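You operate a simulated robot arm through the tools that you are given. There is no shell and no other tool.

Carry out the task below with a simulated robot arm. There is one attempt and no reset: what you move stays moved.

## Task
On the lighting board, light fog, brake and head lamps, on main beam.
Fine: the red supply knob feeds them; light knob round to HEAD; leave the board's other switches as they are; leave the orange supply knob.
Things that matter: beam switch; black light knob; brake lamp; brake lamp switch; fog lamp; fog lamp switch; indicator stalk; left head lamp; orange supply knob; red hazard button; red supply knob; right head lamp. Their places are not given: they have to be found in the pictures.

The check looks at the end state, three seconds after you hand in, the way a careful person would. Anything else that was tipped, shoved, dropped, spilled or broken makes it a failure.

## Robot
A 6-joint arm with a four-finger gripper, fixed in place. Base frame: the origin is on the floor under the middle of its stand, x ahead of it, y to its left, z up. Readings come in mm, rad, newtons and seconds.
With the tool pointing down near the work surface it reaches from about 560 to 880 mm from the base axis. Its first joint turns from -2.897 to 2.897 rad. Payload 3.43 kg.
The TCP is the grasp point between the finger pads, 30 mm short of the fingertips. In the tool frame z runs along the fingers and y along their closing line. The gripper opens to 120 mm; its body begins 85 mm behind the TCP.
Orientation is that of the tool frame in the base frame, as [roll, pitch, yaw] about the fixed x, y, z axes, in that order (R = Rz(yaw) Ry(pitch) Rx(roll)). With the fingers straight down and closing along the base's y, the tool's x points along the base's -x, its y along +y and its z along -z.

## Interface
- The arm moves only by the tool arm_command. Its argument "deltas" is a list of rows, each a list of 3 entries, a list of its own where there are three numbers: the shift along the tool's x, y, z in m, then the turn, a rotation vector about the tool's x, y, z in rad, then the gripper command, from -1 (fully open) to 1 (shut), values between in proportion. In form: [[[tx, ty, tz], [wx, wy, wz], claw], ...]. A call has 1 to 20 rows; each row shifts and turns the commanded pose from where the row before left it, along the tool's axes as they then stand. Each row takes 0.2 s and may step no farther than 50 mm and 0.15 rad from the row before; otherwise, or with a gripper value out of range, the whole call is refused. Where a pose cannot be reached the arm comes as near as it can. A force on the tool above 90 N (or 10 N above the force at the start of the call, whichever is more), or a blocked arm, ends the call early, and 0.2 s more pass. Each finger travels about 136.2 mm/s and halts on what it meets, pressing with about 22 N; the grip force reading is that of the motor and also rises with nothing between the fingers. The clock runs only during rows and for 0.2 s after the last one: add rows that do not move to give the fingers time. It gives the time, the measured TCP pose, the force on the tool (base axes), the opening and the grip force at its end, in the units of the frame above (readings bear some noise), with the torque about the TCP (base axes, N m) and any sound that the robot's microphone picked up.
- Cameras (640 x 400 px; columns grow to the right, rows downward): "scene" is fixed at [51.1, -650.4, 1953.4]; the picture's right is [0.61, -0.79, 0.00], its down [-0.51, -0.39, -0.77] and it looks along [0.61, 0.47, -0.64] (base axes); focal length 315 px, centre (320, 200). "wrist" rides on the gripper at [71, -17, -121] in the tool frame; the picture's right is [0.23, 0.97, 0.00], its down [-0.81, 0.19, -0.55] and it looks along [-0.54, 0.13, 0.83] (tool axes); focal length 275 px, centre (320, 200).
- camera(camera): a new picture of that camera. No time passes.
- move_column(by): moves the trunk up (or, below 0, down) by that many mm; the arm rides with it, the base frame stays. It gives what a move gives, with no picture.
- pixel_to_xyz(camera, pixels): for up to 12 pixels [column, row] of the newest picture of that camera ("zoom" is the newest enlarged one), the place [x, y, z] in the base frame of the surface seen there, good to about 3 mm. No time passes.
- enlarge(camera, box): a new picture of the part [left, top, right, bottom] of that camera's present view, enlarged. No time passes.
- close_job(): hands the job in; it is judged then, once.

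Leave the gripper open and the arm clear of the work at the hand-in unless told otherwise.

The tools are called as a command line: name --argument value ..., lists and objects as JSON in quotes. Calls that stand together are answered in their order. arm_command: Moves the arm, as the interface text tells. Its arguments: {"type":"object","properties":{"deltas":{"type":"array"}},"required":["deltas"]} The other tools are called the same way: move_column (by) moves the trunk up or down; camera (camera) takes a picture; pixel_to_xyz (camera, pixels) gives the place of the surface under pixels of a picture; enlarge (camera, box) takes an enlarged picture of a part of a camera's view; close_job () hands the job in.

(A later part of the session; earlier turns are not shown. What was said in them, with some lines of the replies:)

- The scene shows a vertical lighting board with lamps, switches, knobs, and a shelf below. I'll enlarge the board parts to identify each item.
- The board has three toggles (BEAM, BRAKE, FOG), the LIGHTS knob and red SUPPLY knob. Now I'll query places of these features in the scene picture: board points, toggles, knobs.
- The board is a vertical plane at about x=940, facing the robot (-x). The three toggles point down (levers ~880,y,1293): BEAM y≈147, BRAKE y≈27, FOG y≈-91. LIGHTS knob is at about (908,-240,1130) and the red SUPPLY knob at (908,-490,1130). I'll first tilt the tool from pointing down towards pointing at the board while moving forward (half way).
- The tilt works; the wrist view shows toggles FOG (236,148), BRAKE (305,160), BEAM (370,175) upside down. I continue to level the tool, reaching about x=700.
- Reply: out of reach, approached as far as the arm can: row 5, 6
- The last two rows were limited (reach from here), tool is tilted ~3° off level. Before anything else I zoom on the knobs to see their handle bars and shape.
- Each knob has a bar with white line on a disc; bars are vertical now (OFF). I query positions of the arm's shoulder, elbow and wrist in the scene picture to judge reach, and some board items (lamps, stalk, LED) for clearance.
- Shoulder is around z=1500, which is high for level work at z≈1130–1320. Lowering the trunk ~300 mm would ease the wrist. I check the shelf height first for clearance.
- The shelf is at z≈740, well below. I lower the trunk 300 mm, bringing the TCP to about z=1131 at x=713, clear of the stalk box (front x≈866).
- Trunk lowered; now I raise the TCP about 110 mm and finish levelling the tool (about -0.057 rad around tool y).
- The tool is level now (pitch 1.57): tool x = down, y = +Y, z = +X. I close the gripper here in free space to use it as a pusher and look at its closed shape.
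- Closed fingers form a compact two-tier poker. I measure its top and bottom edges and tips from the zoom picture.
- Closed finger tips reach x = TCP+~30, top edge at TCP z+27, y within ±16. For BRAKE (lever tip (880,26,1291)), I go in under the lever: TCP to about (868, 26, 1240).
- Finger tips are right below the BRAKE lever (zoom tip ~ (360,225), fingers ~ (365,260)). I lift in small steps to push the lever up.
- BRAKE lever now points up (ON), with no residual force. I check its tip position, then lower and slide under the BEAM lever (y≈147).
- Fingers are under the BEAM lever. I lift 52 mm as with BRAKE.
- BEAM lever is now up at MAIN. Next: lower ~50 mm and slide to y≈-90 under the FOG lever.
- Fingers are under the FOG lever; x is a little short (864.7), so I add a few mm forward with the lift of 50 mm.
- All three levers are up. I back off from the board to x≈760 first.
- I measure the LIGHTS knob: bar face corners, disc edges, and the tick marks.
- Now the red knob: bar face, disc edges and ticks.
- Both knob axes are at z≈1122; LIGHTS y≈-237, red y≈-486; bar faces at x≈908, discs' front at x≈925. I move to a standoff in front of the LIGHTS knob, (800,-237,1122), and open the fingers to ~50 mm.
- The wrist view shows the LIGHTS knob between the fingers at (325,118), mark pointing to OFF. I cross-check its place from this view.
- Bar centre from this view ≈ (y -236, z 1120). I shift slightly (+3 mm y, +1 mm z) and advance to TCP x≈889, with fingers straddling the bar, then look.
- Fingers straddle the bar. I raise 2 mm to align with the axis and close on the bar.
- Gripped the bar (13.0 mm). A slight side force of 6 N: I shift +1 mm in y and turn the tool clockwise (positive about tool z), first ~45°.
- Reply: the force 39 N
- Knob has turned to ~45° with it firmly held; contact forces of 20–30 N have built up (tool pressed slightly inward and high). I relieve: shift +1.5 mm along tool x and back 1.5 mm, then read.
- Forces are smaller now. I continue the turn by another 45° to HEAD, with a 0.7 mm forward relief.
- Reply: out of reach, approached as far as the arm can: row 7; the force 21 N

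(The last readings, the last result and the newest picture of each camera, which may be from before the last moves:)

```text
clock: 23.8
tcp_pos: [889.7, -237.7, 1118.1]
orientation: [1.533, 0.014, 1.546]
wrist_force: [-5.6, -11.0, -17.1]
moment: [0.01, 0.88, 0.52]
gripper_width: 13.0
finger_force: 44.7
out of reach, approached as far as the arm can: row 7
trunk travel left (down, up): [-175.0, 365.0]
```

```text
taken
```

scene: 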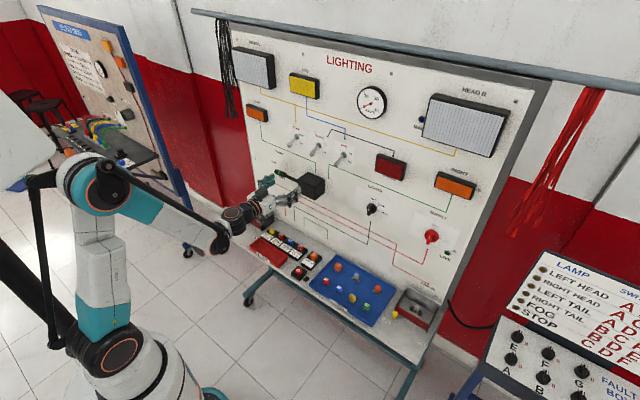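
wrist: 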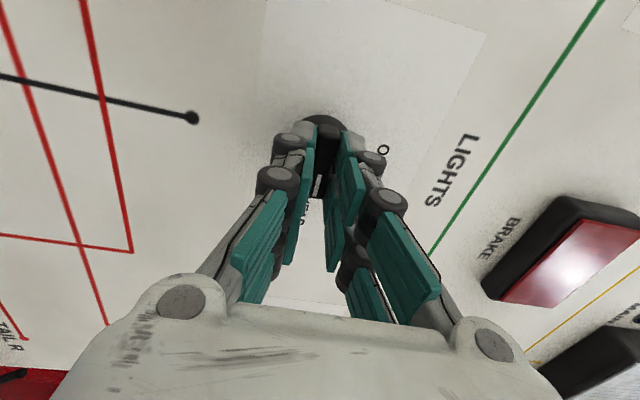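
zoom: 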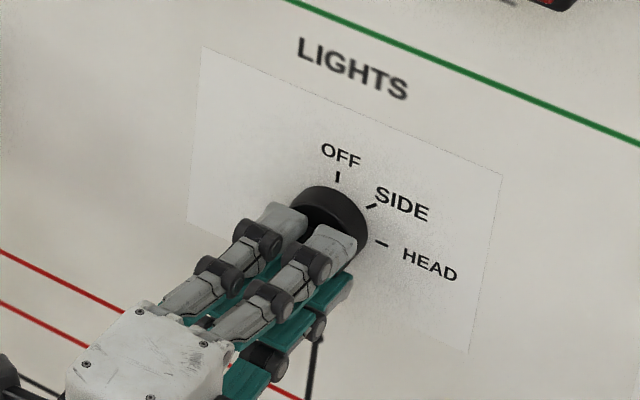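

The last row hit a joint limit, but the tool has turned ~89° in total. I release the bar and back off to see where the knob's mark points.

arm_command --deltas '[[[0, 0, 0], [0, 0, 0], 0.2], [[0, 0, 0], [0, 0, 0], 0.2], [[0, 0, -0.02], [0, 0, 0], 0.2], [[0, 0, -0.035], [0, 0, 0], 0.2], [[0, 0, -0.04], [0, 0, 0], 0.2]]'

enlarge --camera "scene" --box '[331, 180, 411, 230]'

camera --camera "wrist"

camera --camera "scene"

```text
clock: 25.0
tcp_pos: [796.6, -221.8, 1121.6]
orientation: [1.527, 0.018, 1.551]
wrist_force: [0.4, 0.1, -0.1]
moment: [0.02, 0.02, -0.02]
gripper_width: 47.8
finger_force: 0.0
out of reach, approached as far as the arm can: row 3, 4, 5
trunk travel left (down, up): [-175.0, 365.0]
```

```text
8.00 times, centred on (371, 205) of scene
```

zoom: 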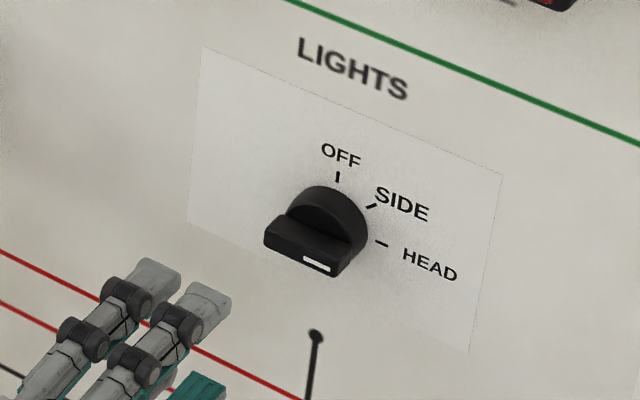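

```text
taken
```

wrist: 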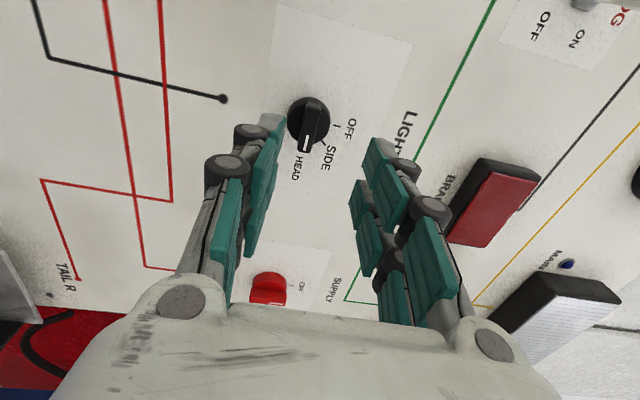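

```text
taken
```

scene: 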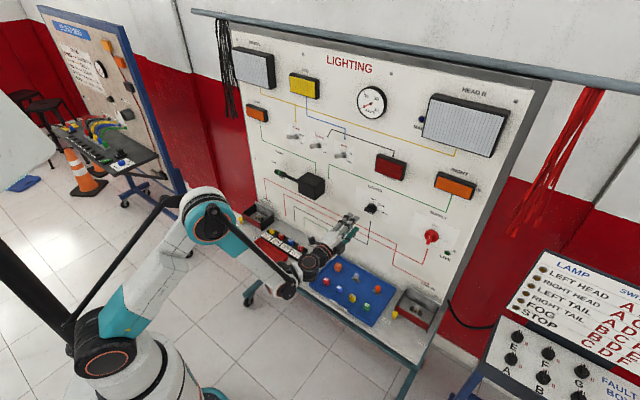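

The LIGHTS knob mark points to HEAD now, and the lamps are still dark (supply off). For the red knob I need a free 90° of clockwise turn, so I unwind the wrist counter-clockwise; since the gripper is symmetrical I will end with tool x up (180° from before). First unwind ~84° in free space.

arm_command --deltas '[[[0, 0, 0], [0, 0, -0.147], 0.2], [[0, 0, 0], [0, 0, -0.147], 0.2], [[0, 0, 0], [0, 0, -0.147], 0.2], [[0, 0, 0], [0, 0, -0.147], 0.2], [[0, 0, 0], [0, 0, -0.147], 0.2], [[0, 0, 0], [0, 0, -0.147], 0.2], [[0, 0, 0], [0, 0, -0.147], 0.2], [[0, 0, 0], [0, 0, -0.147], 0.2], [[0, 0, 0], [0, 0, -0.147], 0.2], [[0, 0, 0], [0, 0, -0.147], 0.2]]'

```text
clock: 27.2
tcp_pos: [798.7, -220.3, 1121.6]
orientation: [1.556, 1.475, 1.545]
wrist_force: [0.9, 0.5, 0.2]
moment: [0.01, 0.05, -0.02]
gripper_width: 47.9
finger_force: 0.0
trunk travel left (down, up): [-175.0, 365.0]
```

Now close to the original roll (α≈5°). I continue unwinding 11 more rows, then check.

arm_command --deltas '[[[0, 0, 0], [0, 0, -0.147], 0.2], [[0, 0, 0], [0, 0, -0.147], 0.2], [[0, 0, 0], [0, 0, -0.147], 0.2], [[0, 0, 0], [0, 0, -0.147], 0.2], [[0, 0, 0], [0, 0, -0.147], 0.2], [[0, 0, 0], [0, 0, -0.147], 0.2], [[0, 0, 0], [0, 0, -0.147], 0.2], [[0, 0, 0], [0, 0, -0.147], 0.2], [[0, 0, 0], [0, 0, -0.147], 0.2], [[0, 0, 0], [0, 0, -0.147], 0.2], [[0, 0, 0], [0, 0, -0.147], 0.2]]'

camera --camera "scene"

```text
clock: 29.6
tcp_pos: [800.1, -220.7, 1121.7]
orientation: [-1.569, 0.053, -1.582]
wrist_force: [-0.7, -0.1, -0.1]
moment: [-0.04, -0.01, 0.02]
gripper_width: 48.2
finger_force: 0.0
trunk travel left (down, up): [-175.0, 365.0]
```

```text
taken
```

scene: 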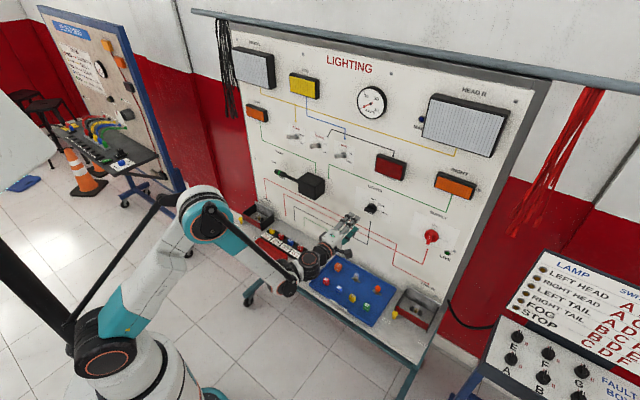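

Unwinding proceeds freely (α≈-87°). I continue another 93°.

arm_command --deltas '[[[0, 0, 0], [0, 0, -0.1476], 0.2], [[0, 0, 0], [0, 0, -0.1476], 0.2], [[0, 0, 0], [0, 0, -0.1476], 0.2], [[0, 0, 0], [0, 0, -0.1476], 0.2], [[0, 0, 0], [0, 0, -0.1476], 0.2], [[0, 0, 0], [0, 0, -0.1476], 0.2], [[0, 0, 0], [0, 0, -0.1476], 0.2], [[0, 0, 0], [0, 0, -0.1476], 0.2], [[0, 0, 0], [0, 0, -0.1476], 0.2], [[0, 0, 0], [0, 0, -0.1476], 0.2], [[0, 0, 0], [0, 0, -0.148], 0.2]]'

camera --camera "wrist"

```text
clock: 32.0
tcp_pos: [798.3, -220.6, 1121.0]
orientation: [0.961, -1.569, 2.168]
wrist_force: [-0.4, -0.9, 0.7]
moment: [0.0, 0.0, 0.01]
gripper_width: 48.0
finger_force: 0.0
trunk travel left (down, up): [-175.0, 365.0]
```

```text
taken
```

wrist: 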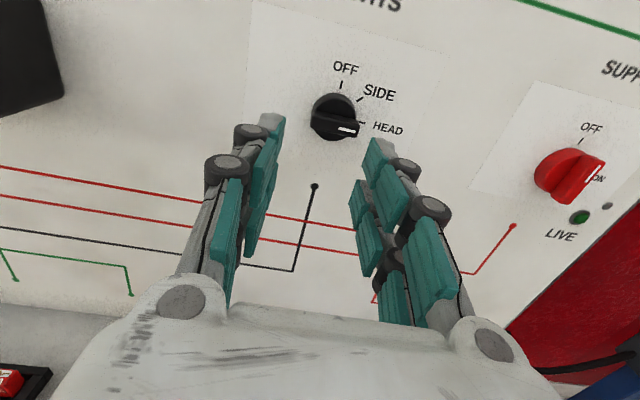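

The wrist view is now upright; LIGHTS knob clearly at HEAD. I zoom on the red knob at (570,175).

enlarge --camera "wrist" --box '[500, 100, 640, 240]'

enlarge --camera "scene" --box '[407, 215, 457, 255]'

enlarge --camera "wrist" --box '[290, 50, 430, 150]'

```text
2.86 times, centred on (570, 170) of wrist
```

zoom: 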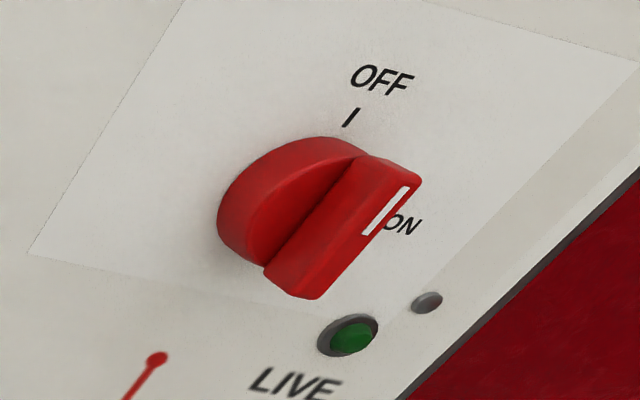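

```text
10.00 times, centred on (432, 235) of scene
```

zoom: 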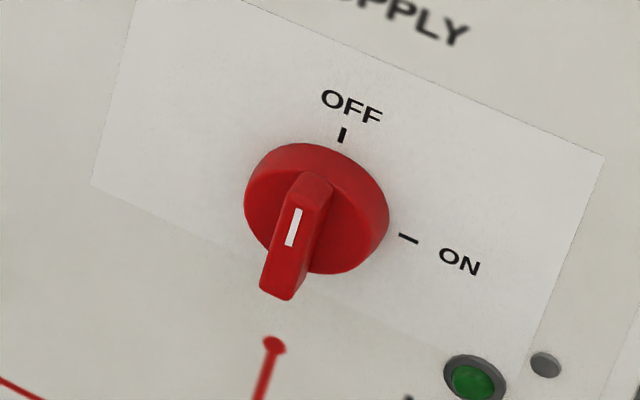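

```text
4.00 times, centred on (360, 100) of wrist
```

zoom: 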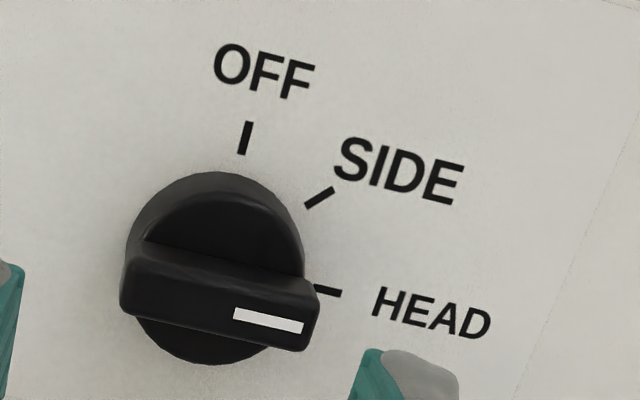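

Red knob still at OFF with a vertical bar. With tool axes now x=up, y=-Y, z=+X, I move 265 mm along tool y to stand off in front of the red knob (y≈-486).

arm_command --deltas '[[[0, 0.0442, 0], [0, 0, 0], 0.17], [[0, 0.0442, 0], [0, 0, 0], 0.17], [[0, 0.0442, 0], [0, 0, 0], 0.17], [[0, 0.0442, 0], [0, 0, 0], 0.17], [[0, 0.0442, 0], [0, 0, 0], 0.17], [[0, 0.0442, 0], [0, 0, 0], 0.17]]'

camera --camera "wrist"

enlarge --camera "wrist" --box '[270, 60, 390, 160]'

```text
clock: 33.4
tcp_pos: [796.1, -488.1, 1120.8]
orientation: [-0.652, -1.568, -2.501]
wrist_force: [1.0, -0.2, -0.7]
moment: [-0.02, 0.01, -0.01]
gripper_width: 49.8
finger_force: 0.1
trunk travel left (down, up): [-175.0, 365.0]
```

```text
taken
```

wrist: 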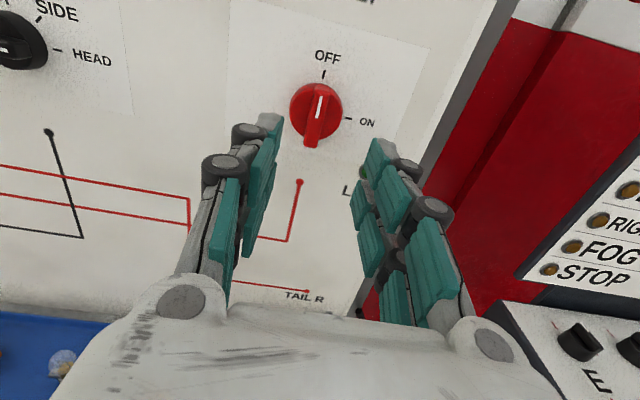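

```text
4.00 times, centred on (330, 110) of wrist
```

zoom: 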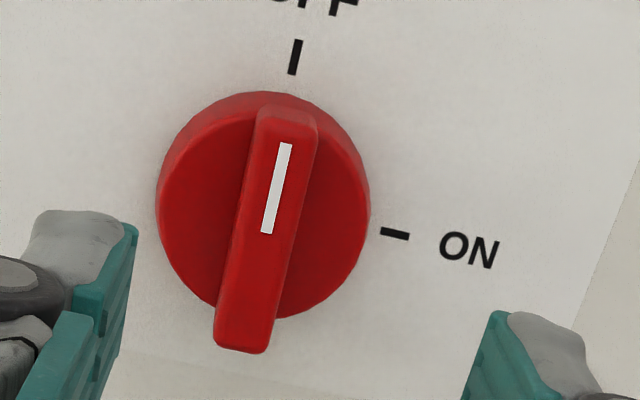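

I measure the red knob from this close view (zoom pixels on the bar and disc).

pixel_to_xyz --camera "zoom" --pixels '[[280, 140], [275, 190], [255, 260], [240, 325], [222, 325], [262, 330], [248, 220], [296, 220], [400, 233], [296, 60], [165, 200], [362, 200]]'

```text
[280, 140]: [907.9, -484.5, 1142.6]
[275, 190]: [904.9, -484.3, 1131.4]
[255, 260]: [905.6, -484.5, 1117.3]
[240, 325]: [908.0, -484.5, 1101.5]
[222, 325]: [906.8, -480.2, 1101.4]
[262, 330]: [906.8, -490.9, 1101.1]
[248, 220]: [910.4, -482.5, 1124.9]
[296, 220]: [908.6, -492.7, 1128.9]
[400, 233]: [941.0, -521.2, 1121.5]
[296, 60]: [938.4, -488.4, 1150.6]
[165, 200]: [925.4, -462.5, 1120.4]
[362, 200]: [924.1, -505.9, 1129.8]
```

Red bar centre ≈ (y -486, z 1122). Before advancing, I check the distance to the fault box at the right for swing clearance.

pixel_to_xyz --camera "wrist" --pixels '[[515, 285], [575, 340], [550, 268], [625, 180], [500, 310], [440, 180]]'

arm_command --deltas '[[[0.001, -0.002, 0.025], [0, 0, 0], 0.17], [[0, 0, 0.025], [0, 0, 0], 0.17], [[0, 0, 0.022], [0, 0, 0], 0.17], [[0, 0, 0.02], [0, 0, 0], 0.17]]'

enlarge --camera "wrist" --box '[230, 80, 430, 205]'

enlarge --camera "scene" --box '[392, 205, 472, 255]'

```text
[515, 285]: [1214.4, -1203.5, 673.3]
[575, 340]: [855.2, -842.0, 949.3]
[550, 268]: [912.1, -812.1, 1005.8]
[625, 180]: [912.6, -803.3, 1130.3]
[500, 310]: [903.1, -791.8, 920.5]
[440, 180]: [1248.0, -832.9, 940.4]
```

```text
clock: 34.4
tcp_pos: [887.7, -486.0, 1120.8]
orientation: [-0.578, -1.569, -2.576]
wrist_force: [-0.1, 0.3, -0.7]
moment: [0.02, 0.02, 0.02]
gripper_width: 50.0
finger_force: 0.0
trunk travel left (down, up): [-175.0, 365.0]
```

```text
3.20 times, centred on (330, 142) of wrist
```

zoom: 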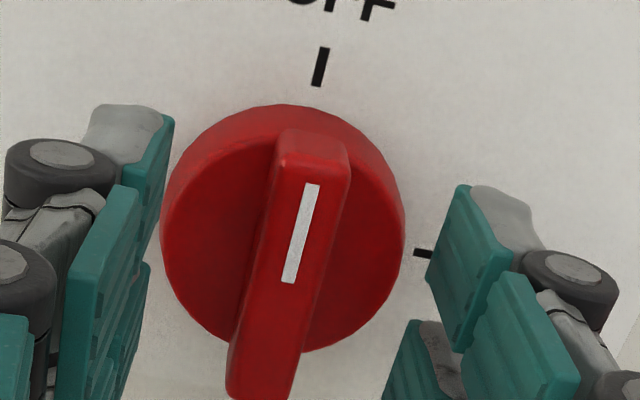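

```text
8.00 times, centred on (432, 230) of scene
```

zoom: 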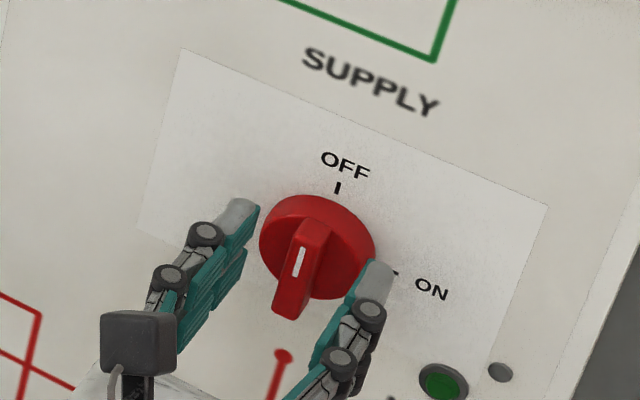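

The fault box is ~300 mm away; fine. Fingers straddle the red bar; I close on it.

arm_command --deltas '[[[0.0005, 0, 0.001], [0, 0, 0], 0.17], [[0, 0, 0], [0, 0, 0], 1], [[0, 0, 0], [0, 0, 0], 1], [[0, 0, 0], [0, 0, 0], 1]]'

```text
clock: 35.4
tcp_pos: [887.5, -484.6, 1122.0]
orientation: [-0.617, -1.569, -2.535]
wrist_force: [2.7, -2.4, 3.0]
moment: [-0.01, 0.24, -0.1]
gripper_width: 13.0
finger_force: 45.8
trunk travel left (down, up): [-175.0, 365.0]
```

Bar gripped (13.0 mm) with low forces. Turn clockwise (positive about tool z) ~45° first.

arm_command --deltas '[[[0, 0, 0], [0, 0, 0.1], 1], [[0, 0, 0], [0, 0, 0.13], 1], [[0, 0, 0], [0, 0, 0.13], 1], [[0, 0, 0], [0, 0, 0.13], 1], [[0, 0, 0], [0, 0, 0.13], 1], [[0, 0, 0], [0, 0, 0.1], 1], [[0, 0, 0], [0, 0, 0.065], 1]]'

enlarge --camera "scene" --box '[392, 205, 472, 255]'

```text
clock: 37.0
tcp_pos: [888.9, -486.1, 1121.3]
orientation: [-1.569, -0.782, -1.584]
wrist_force: [-15.7, 1.7, -15.2]
moment: [0.0, 0.75, 0.29]
gripper_width: 12.9
finger_force: 45.2
trunk travel left (down, up): [-175.0, 365.0]
```

```text
8.00 times, centred on (432, 230) of scene
```

zoom: 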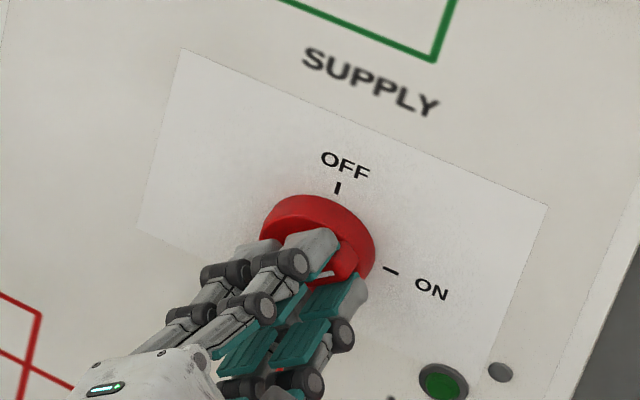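

Knob is halfway with moderate forces (~15 N). I back off 0.8 mm and continue another 45° to ON.

arm_command --deltas '[[[-0.0003, 0.0003, -0.0008], [0, 0, 0.1], 1], [[0, 0, 0], [0, 0, 0.13], 1], [[0, 0, 0], [0, 0, 0.13], 1], [[0, 0, 0], [0, 0, 0.13], 1], [[0, 0, 0], [0, 0, 0.13], 1], [[0, 0, 0], [0, 0, 0.1], 1], [[0, 0, 0], [0, 0, 0.07], 1]]'

camera --camera "scene"

enlarge --camera "scene" --box '[392, 205, 472, 255]'

```text
clock: 38.6
tcp_pos: [888.6, -487.4, 1120.6]
orientation: [-1.57, 0.007, -1.583]
wrist_force: [-4.6, -5.6, -17.8]
moment: [-0.43, 0.54, -1.18]
gripper_width: 13.0
finger_force: 44.9
trunk travel left (down, up): [-175.0, 365.0]
```

```text
taken
```

scene: 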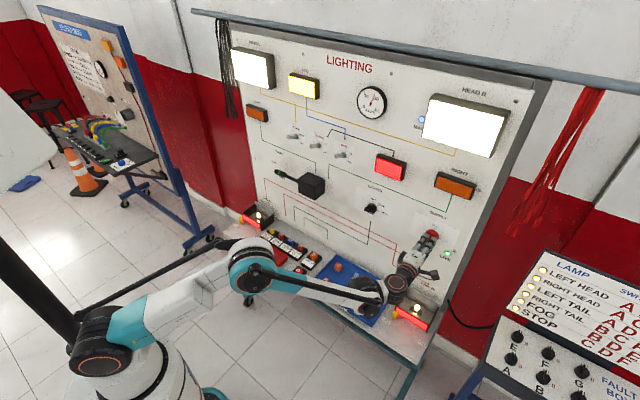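

```text
8.00 times, centred on (432, 230) of scene
```

zoom: 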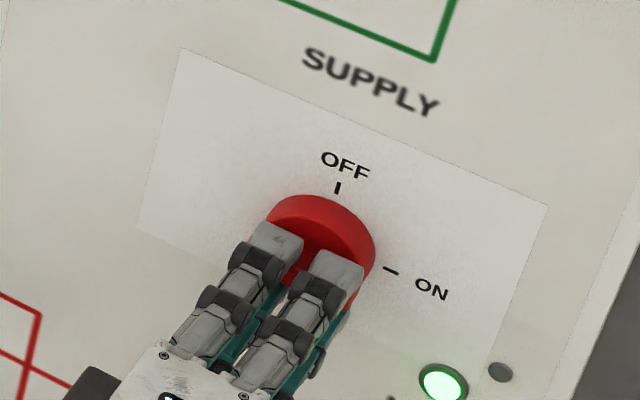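

Head L/R, fog, brake, the blue MAIN indicator and LIVE are all lit. I release the red knob, back straight off, and open the gripper.

arm_command --deltas '[[[0, 0, 0], [0, 0, 0], 0.2], [[0, 0, 0], [0, 0, 0], 0.2], [[0, 0, -0.02], [0, 0, 0], 0.2], [[0, 0, -0.035], [0, 0, 0], 0.2], [[0, 0, -0.04], [0, 0, 0], 0.2], [[0, 0, -0.04], [0, 0, 0], -1], [[0, 0, -0.04], [0, 0, 0], -1], [[0, 0, 0], [0, 0, 0], -1]]'

camera --camera "scene"

enlarge --camera "scene" --box '[340, 160, 500, 260]'

enlarge --camera "scene" --box '[230, 30, 390, 160]'

camera --camera "wrist"

```text
clock: 40.4
tcp_pos: [715.3, -482.7, 1122.7]
orientation: [-1.569, 0.006, -1.584]
wrist_force: [0.0, 0.5, -0.5]
moment: [0.03, 0.04, -0.02]
gripper_width: 119.9
finger_force: 0.0
trunk travel left (down, up): [-175.0, 365.0]
```

```text
taken
```

scene: 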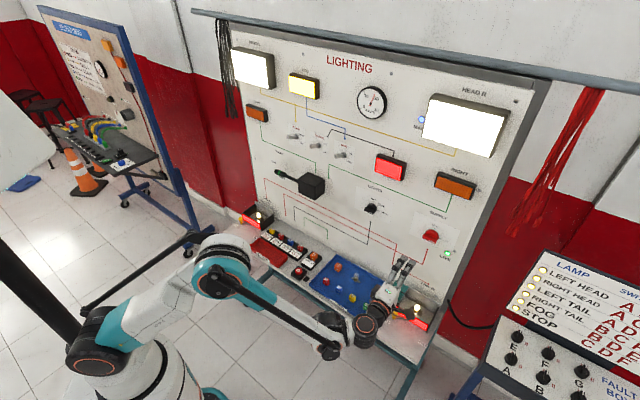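

```text
4.00 times, centred on (420, 210) of scene
```

zoom: 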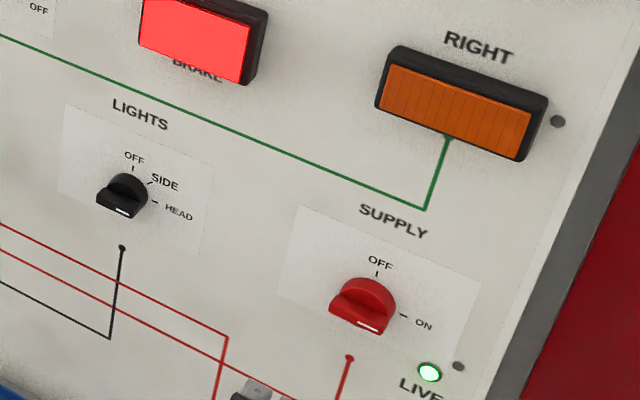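

```text
3.08 times, centred on (310, 95) of scene
```

zoom: 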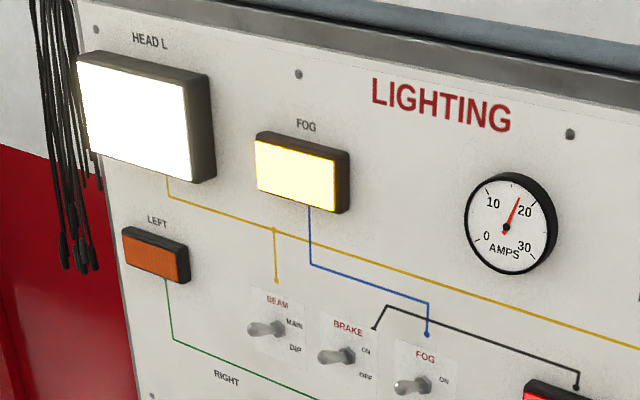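

```text
taken
```

wrist: 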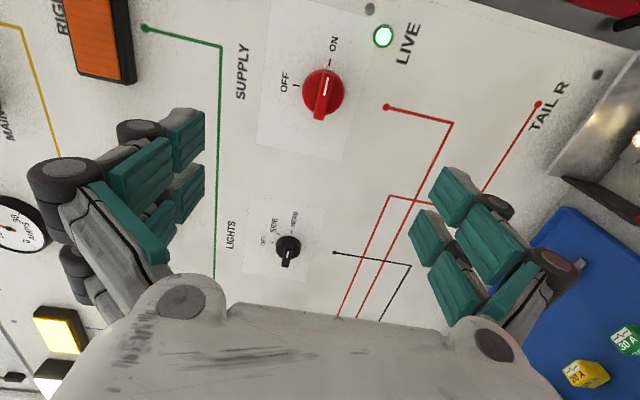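

Both knobs show HEAD and ON, all toggles are up, lamps lit, ammeter ~18 A; arm is 190 mm off the board with the gripper open. One last look at the stalk, shelf and HEAD R / blue main-beam indicator to confirm nothing else changed.

enlarge --camera "scene" --box '[250, 120, 380, 215]'

enlarge --camera "scene" --box '[230, 200, 440, 330]'

enlarge --camera "scene" --box '[380, 70, 540, 200]'

arm_command --deltas '[[[0, 0, 0], [0, 0, 0], -1], [[0, 0, 0], [0, 0, 0], -1], [[0, 0, 0], [0, 0, 0], -1], [[0, 0, 0], [0, 0, 0], -1], [[0, 0, 0], [0, 0, 0], -1], [[0, 0, 0], [0, 0, 0], -1], [[0, 0, 0], [0, 0, 0], -1], [[0, 0, 0], [0, 0, 0], -1], [[0, 0, 0], [0, 0, 0], -1], [[0, 0, 0], [0, 0, 0], -1]]'

camera --camera "scene"

```text
4.21 times, centred on (315, 168) of scene
```

zoom: 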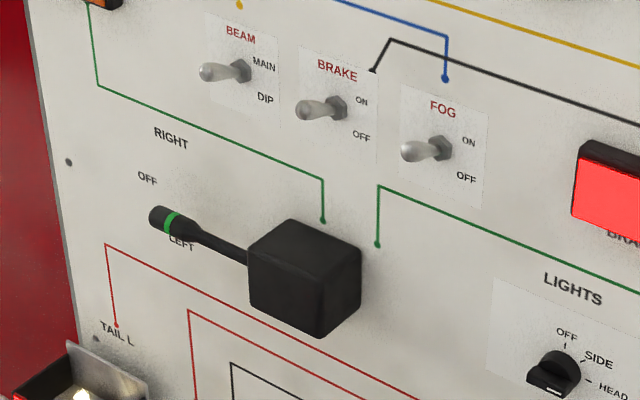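

```text
3.05 times, centred on (335, 265) of scene
```

zoom: 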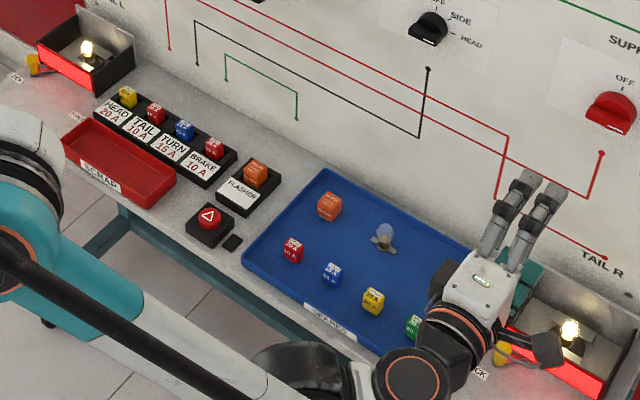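

```text
3.08 times, centred on (460, 135) of scene
```

zoom: 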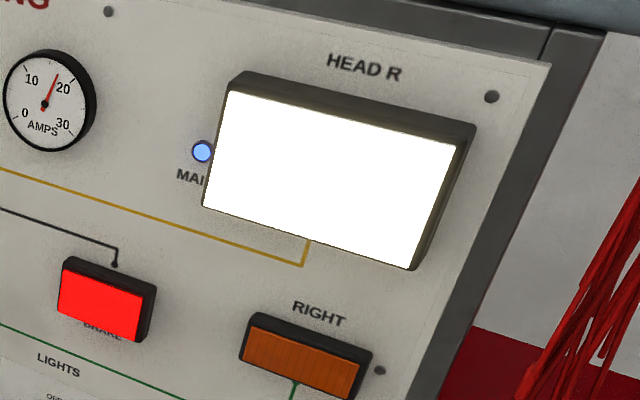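

```text
clock: 42.6
tcp_pos: [716.7, -483.6, 1123.3]
orientation: [-1.57, 0.006, -1.584]
wrist_force: [-0.7, -0.2, -0.1]
moment: [0.0, -0.02, -0.02]
gripper_width: 120.1
finger_force: 0.0
trunk travel left (down, up): [-175.0, 365.0]
```

```text
taken
```

scene: 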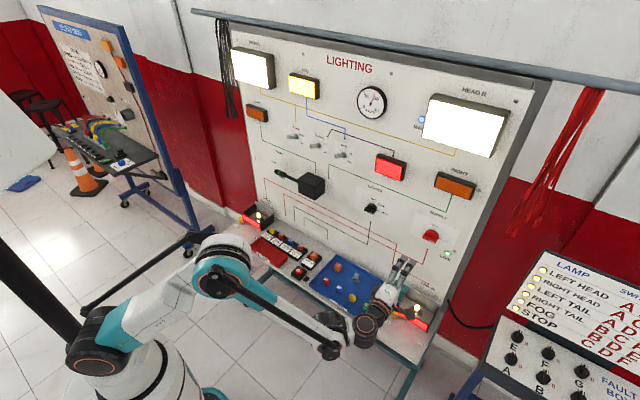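

Fog, brake and both head lamps have stayed lit, and the blue MAIN indicator is on. The stalk and hazard button look unmoved, and I never went near the orange supply knob. The gripper is open and the arm is clear of the board, so I hand in the job.

close_job

```text
The job is handed in.
```

The fog lamp, brake lamp and both head lamps are lit on main beam, and I've handed the job in. In the last pictures before that, the blue MAIN indicator and the green LIVE light were also on.

- **Switches:** I pushed the BEAM switch up to MAIN, and the BRAKE and FOG switches up to ON.
- **Knobs:** I turned the black light knob round to HEAD and the red supply knob to ON.
- **Side effect:** the two tail lamps came on as well, with the light knob at HEAD. I did not touch anything to light them separately.
- **Left alone:** I did not touch the indicator stalk, the red hazard button, the fault box or the orange supply knob. The stalk and hazard button looked unmoved in the last close-up pictures.

The ammeter read about 18 A, and the lamps stayed lit for the few seconds I watched. The arm ended about 190 mm off the board with the gripper open.
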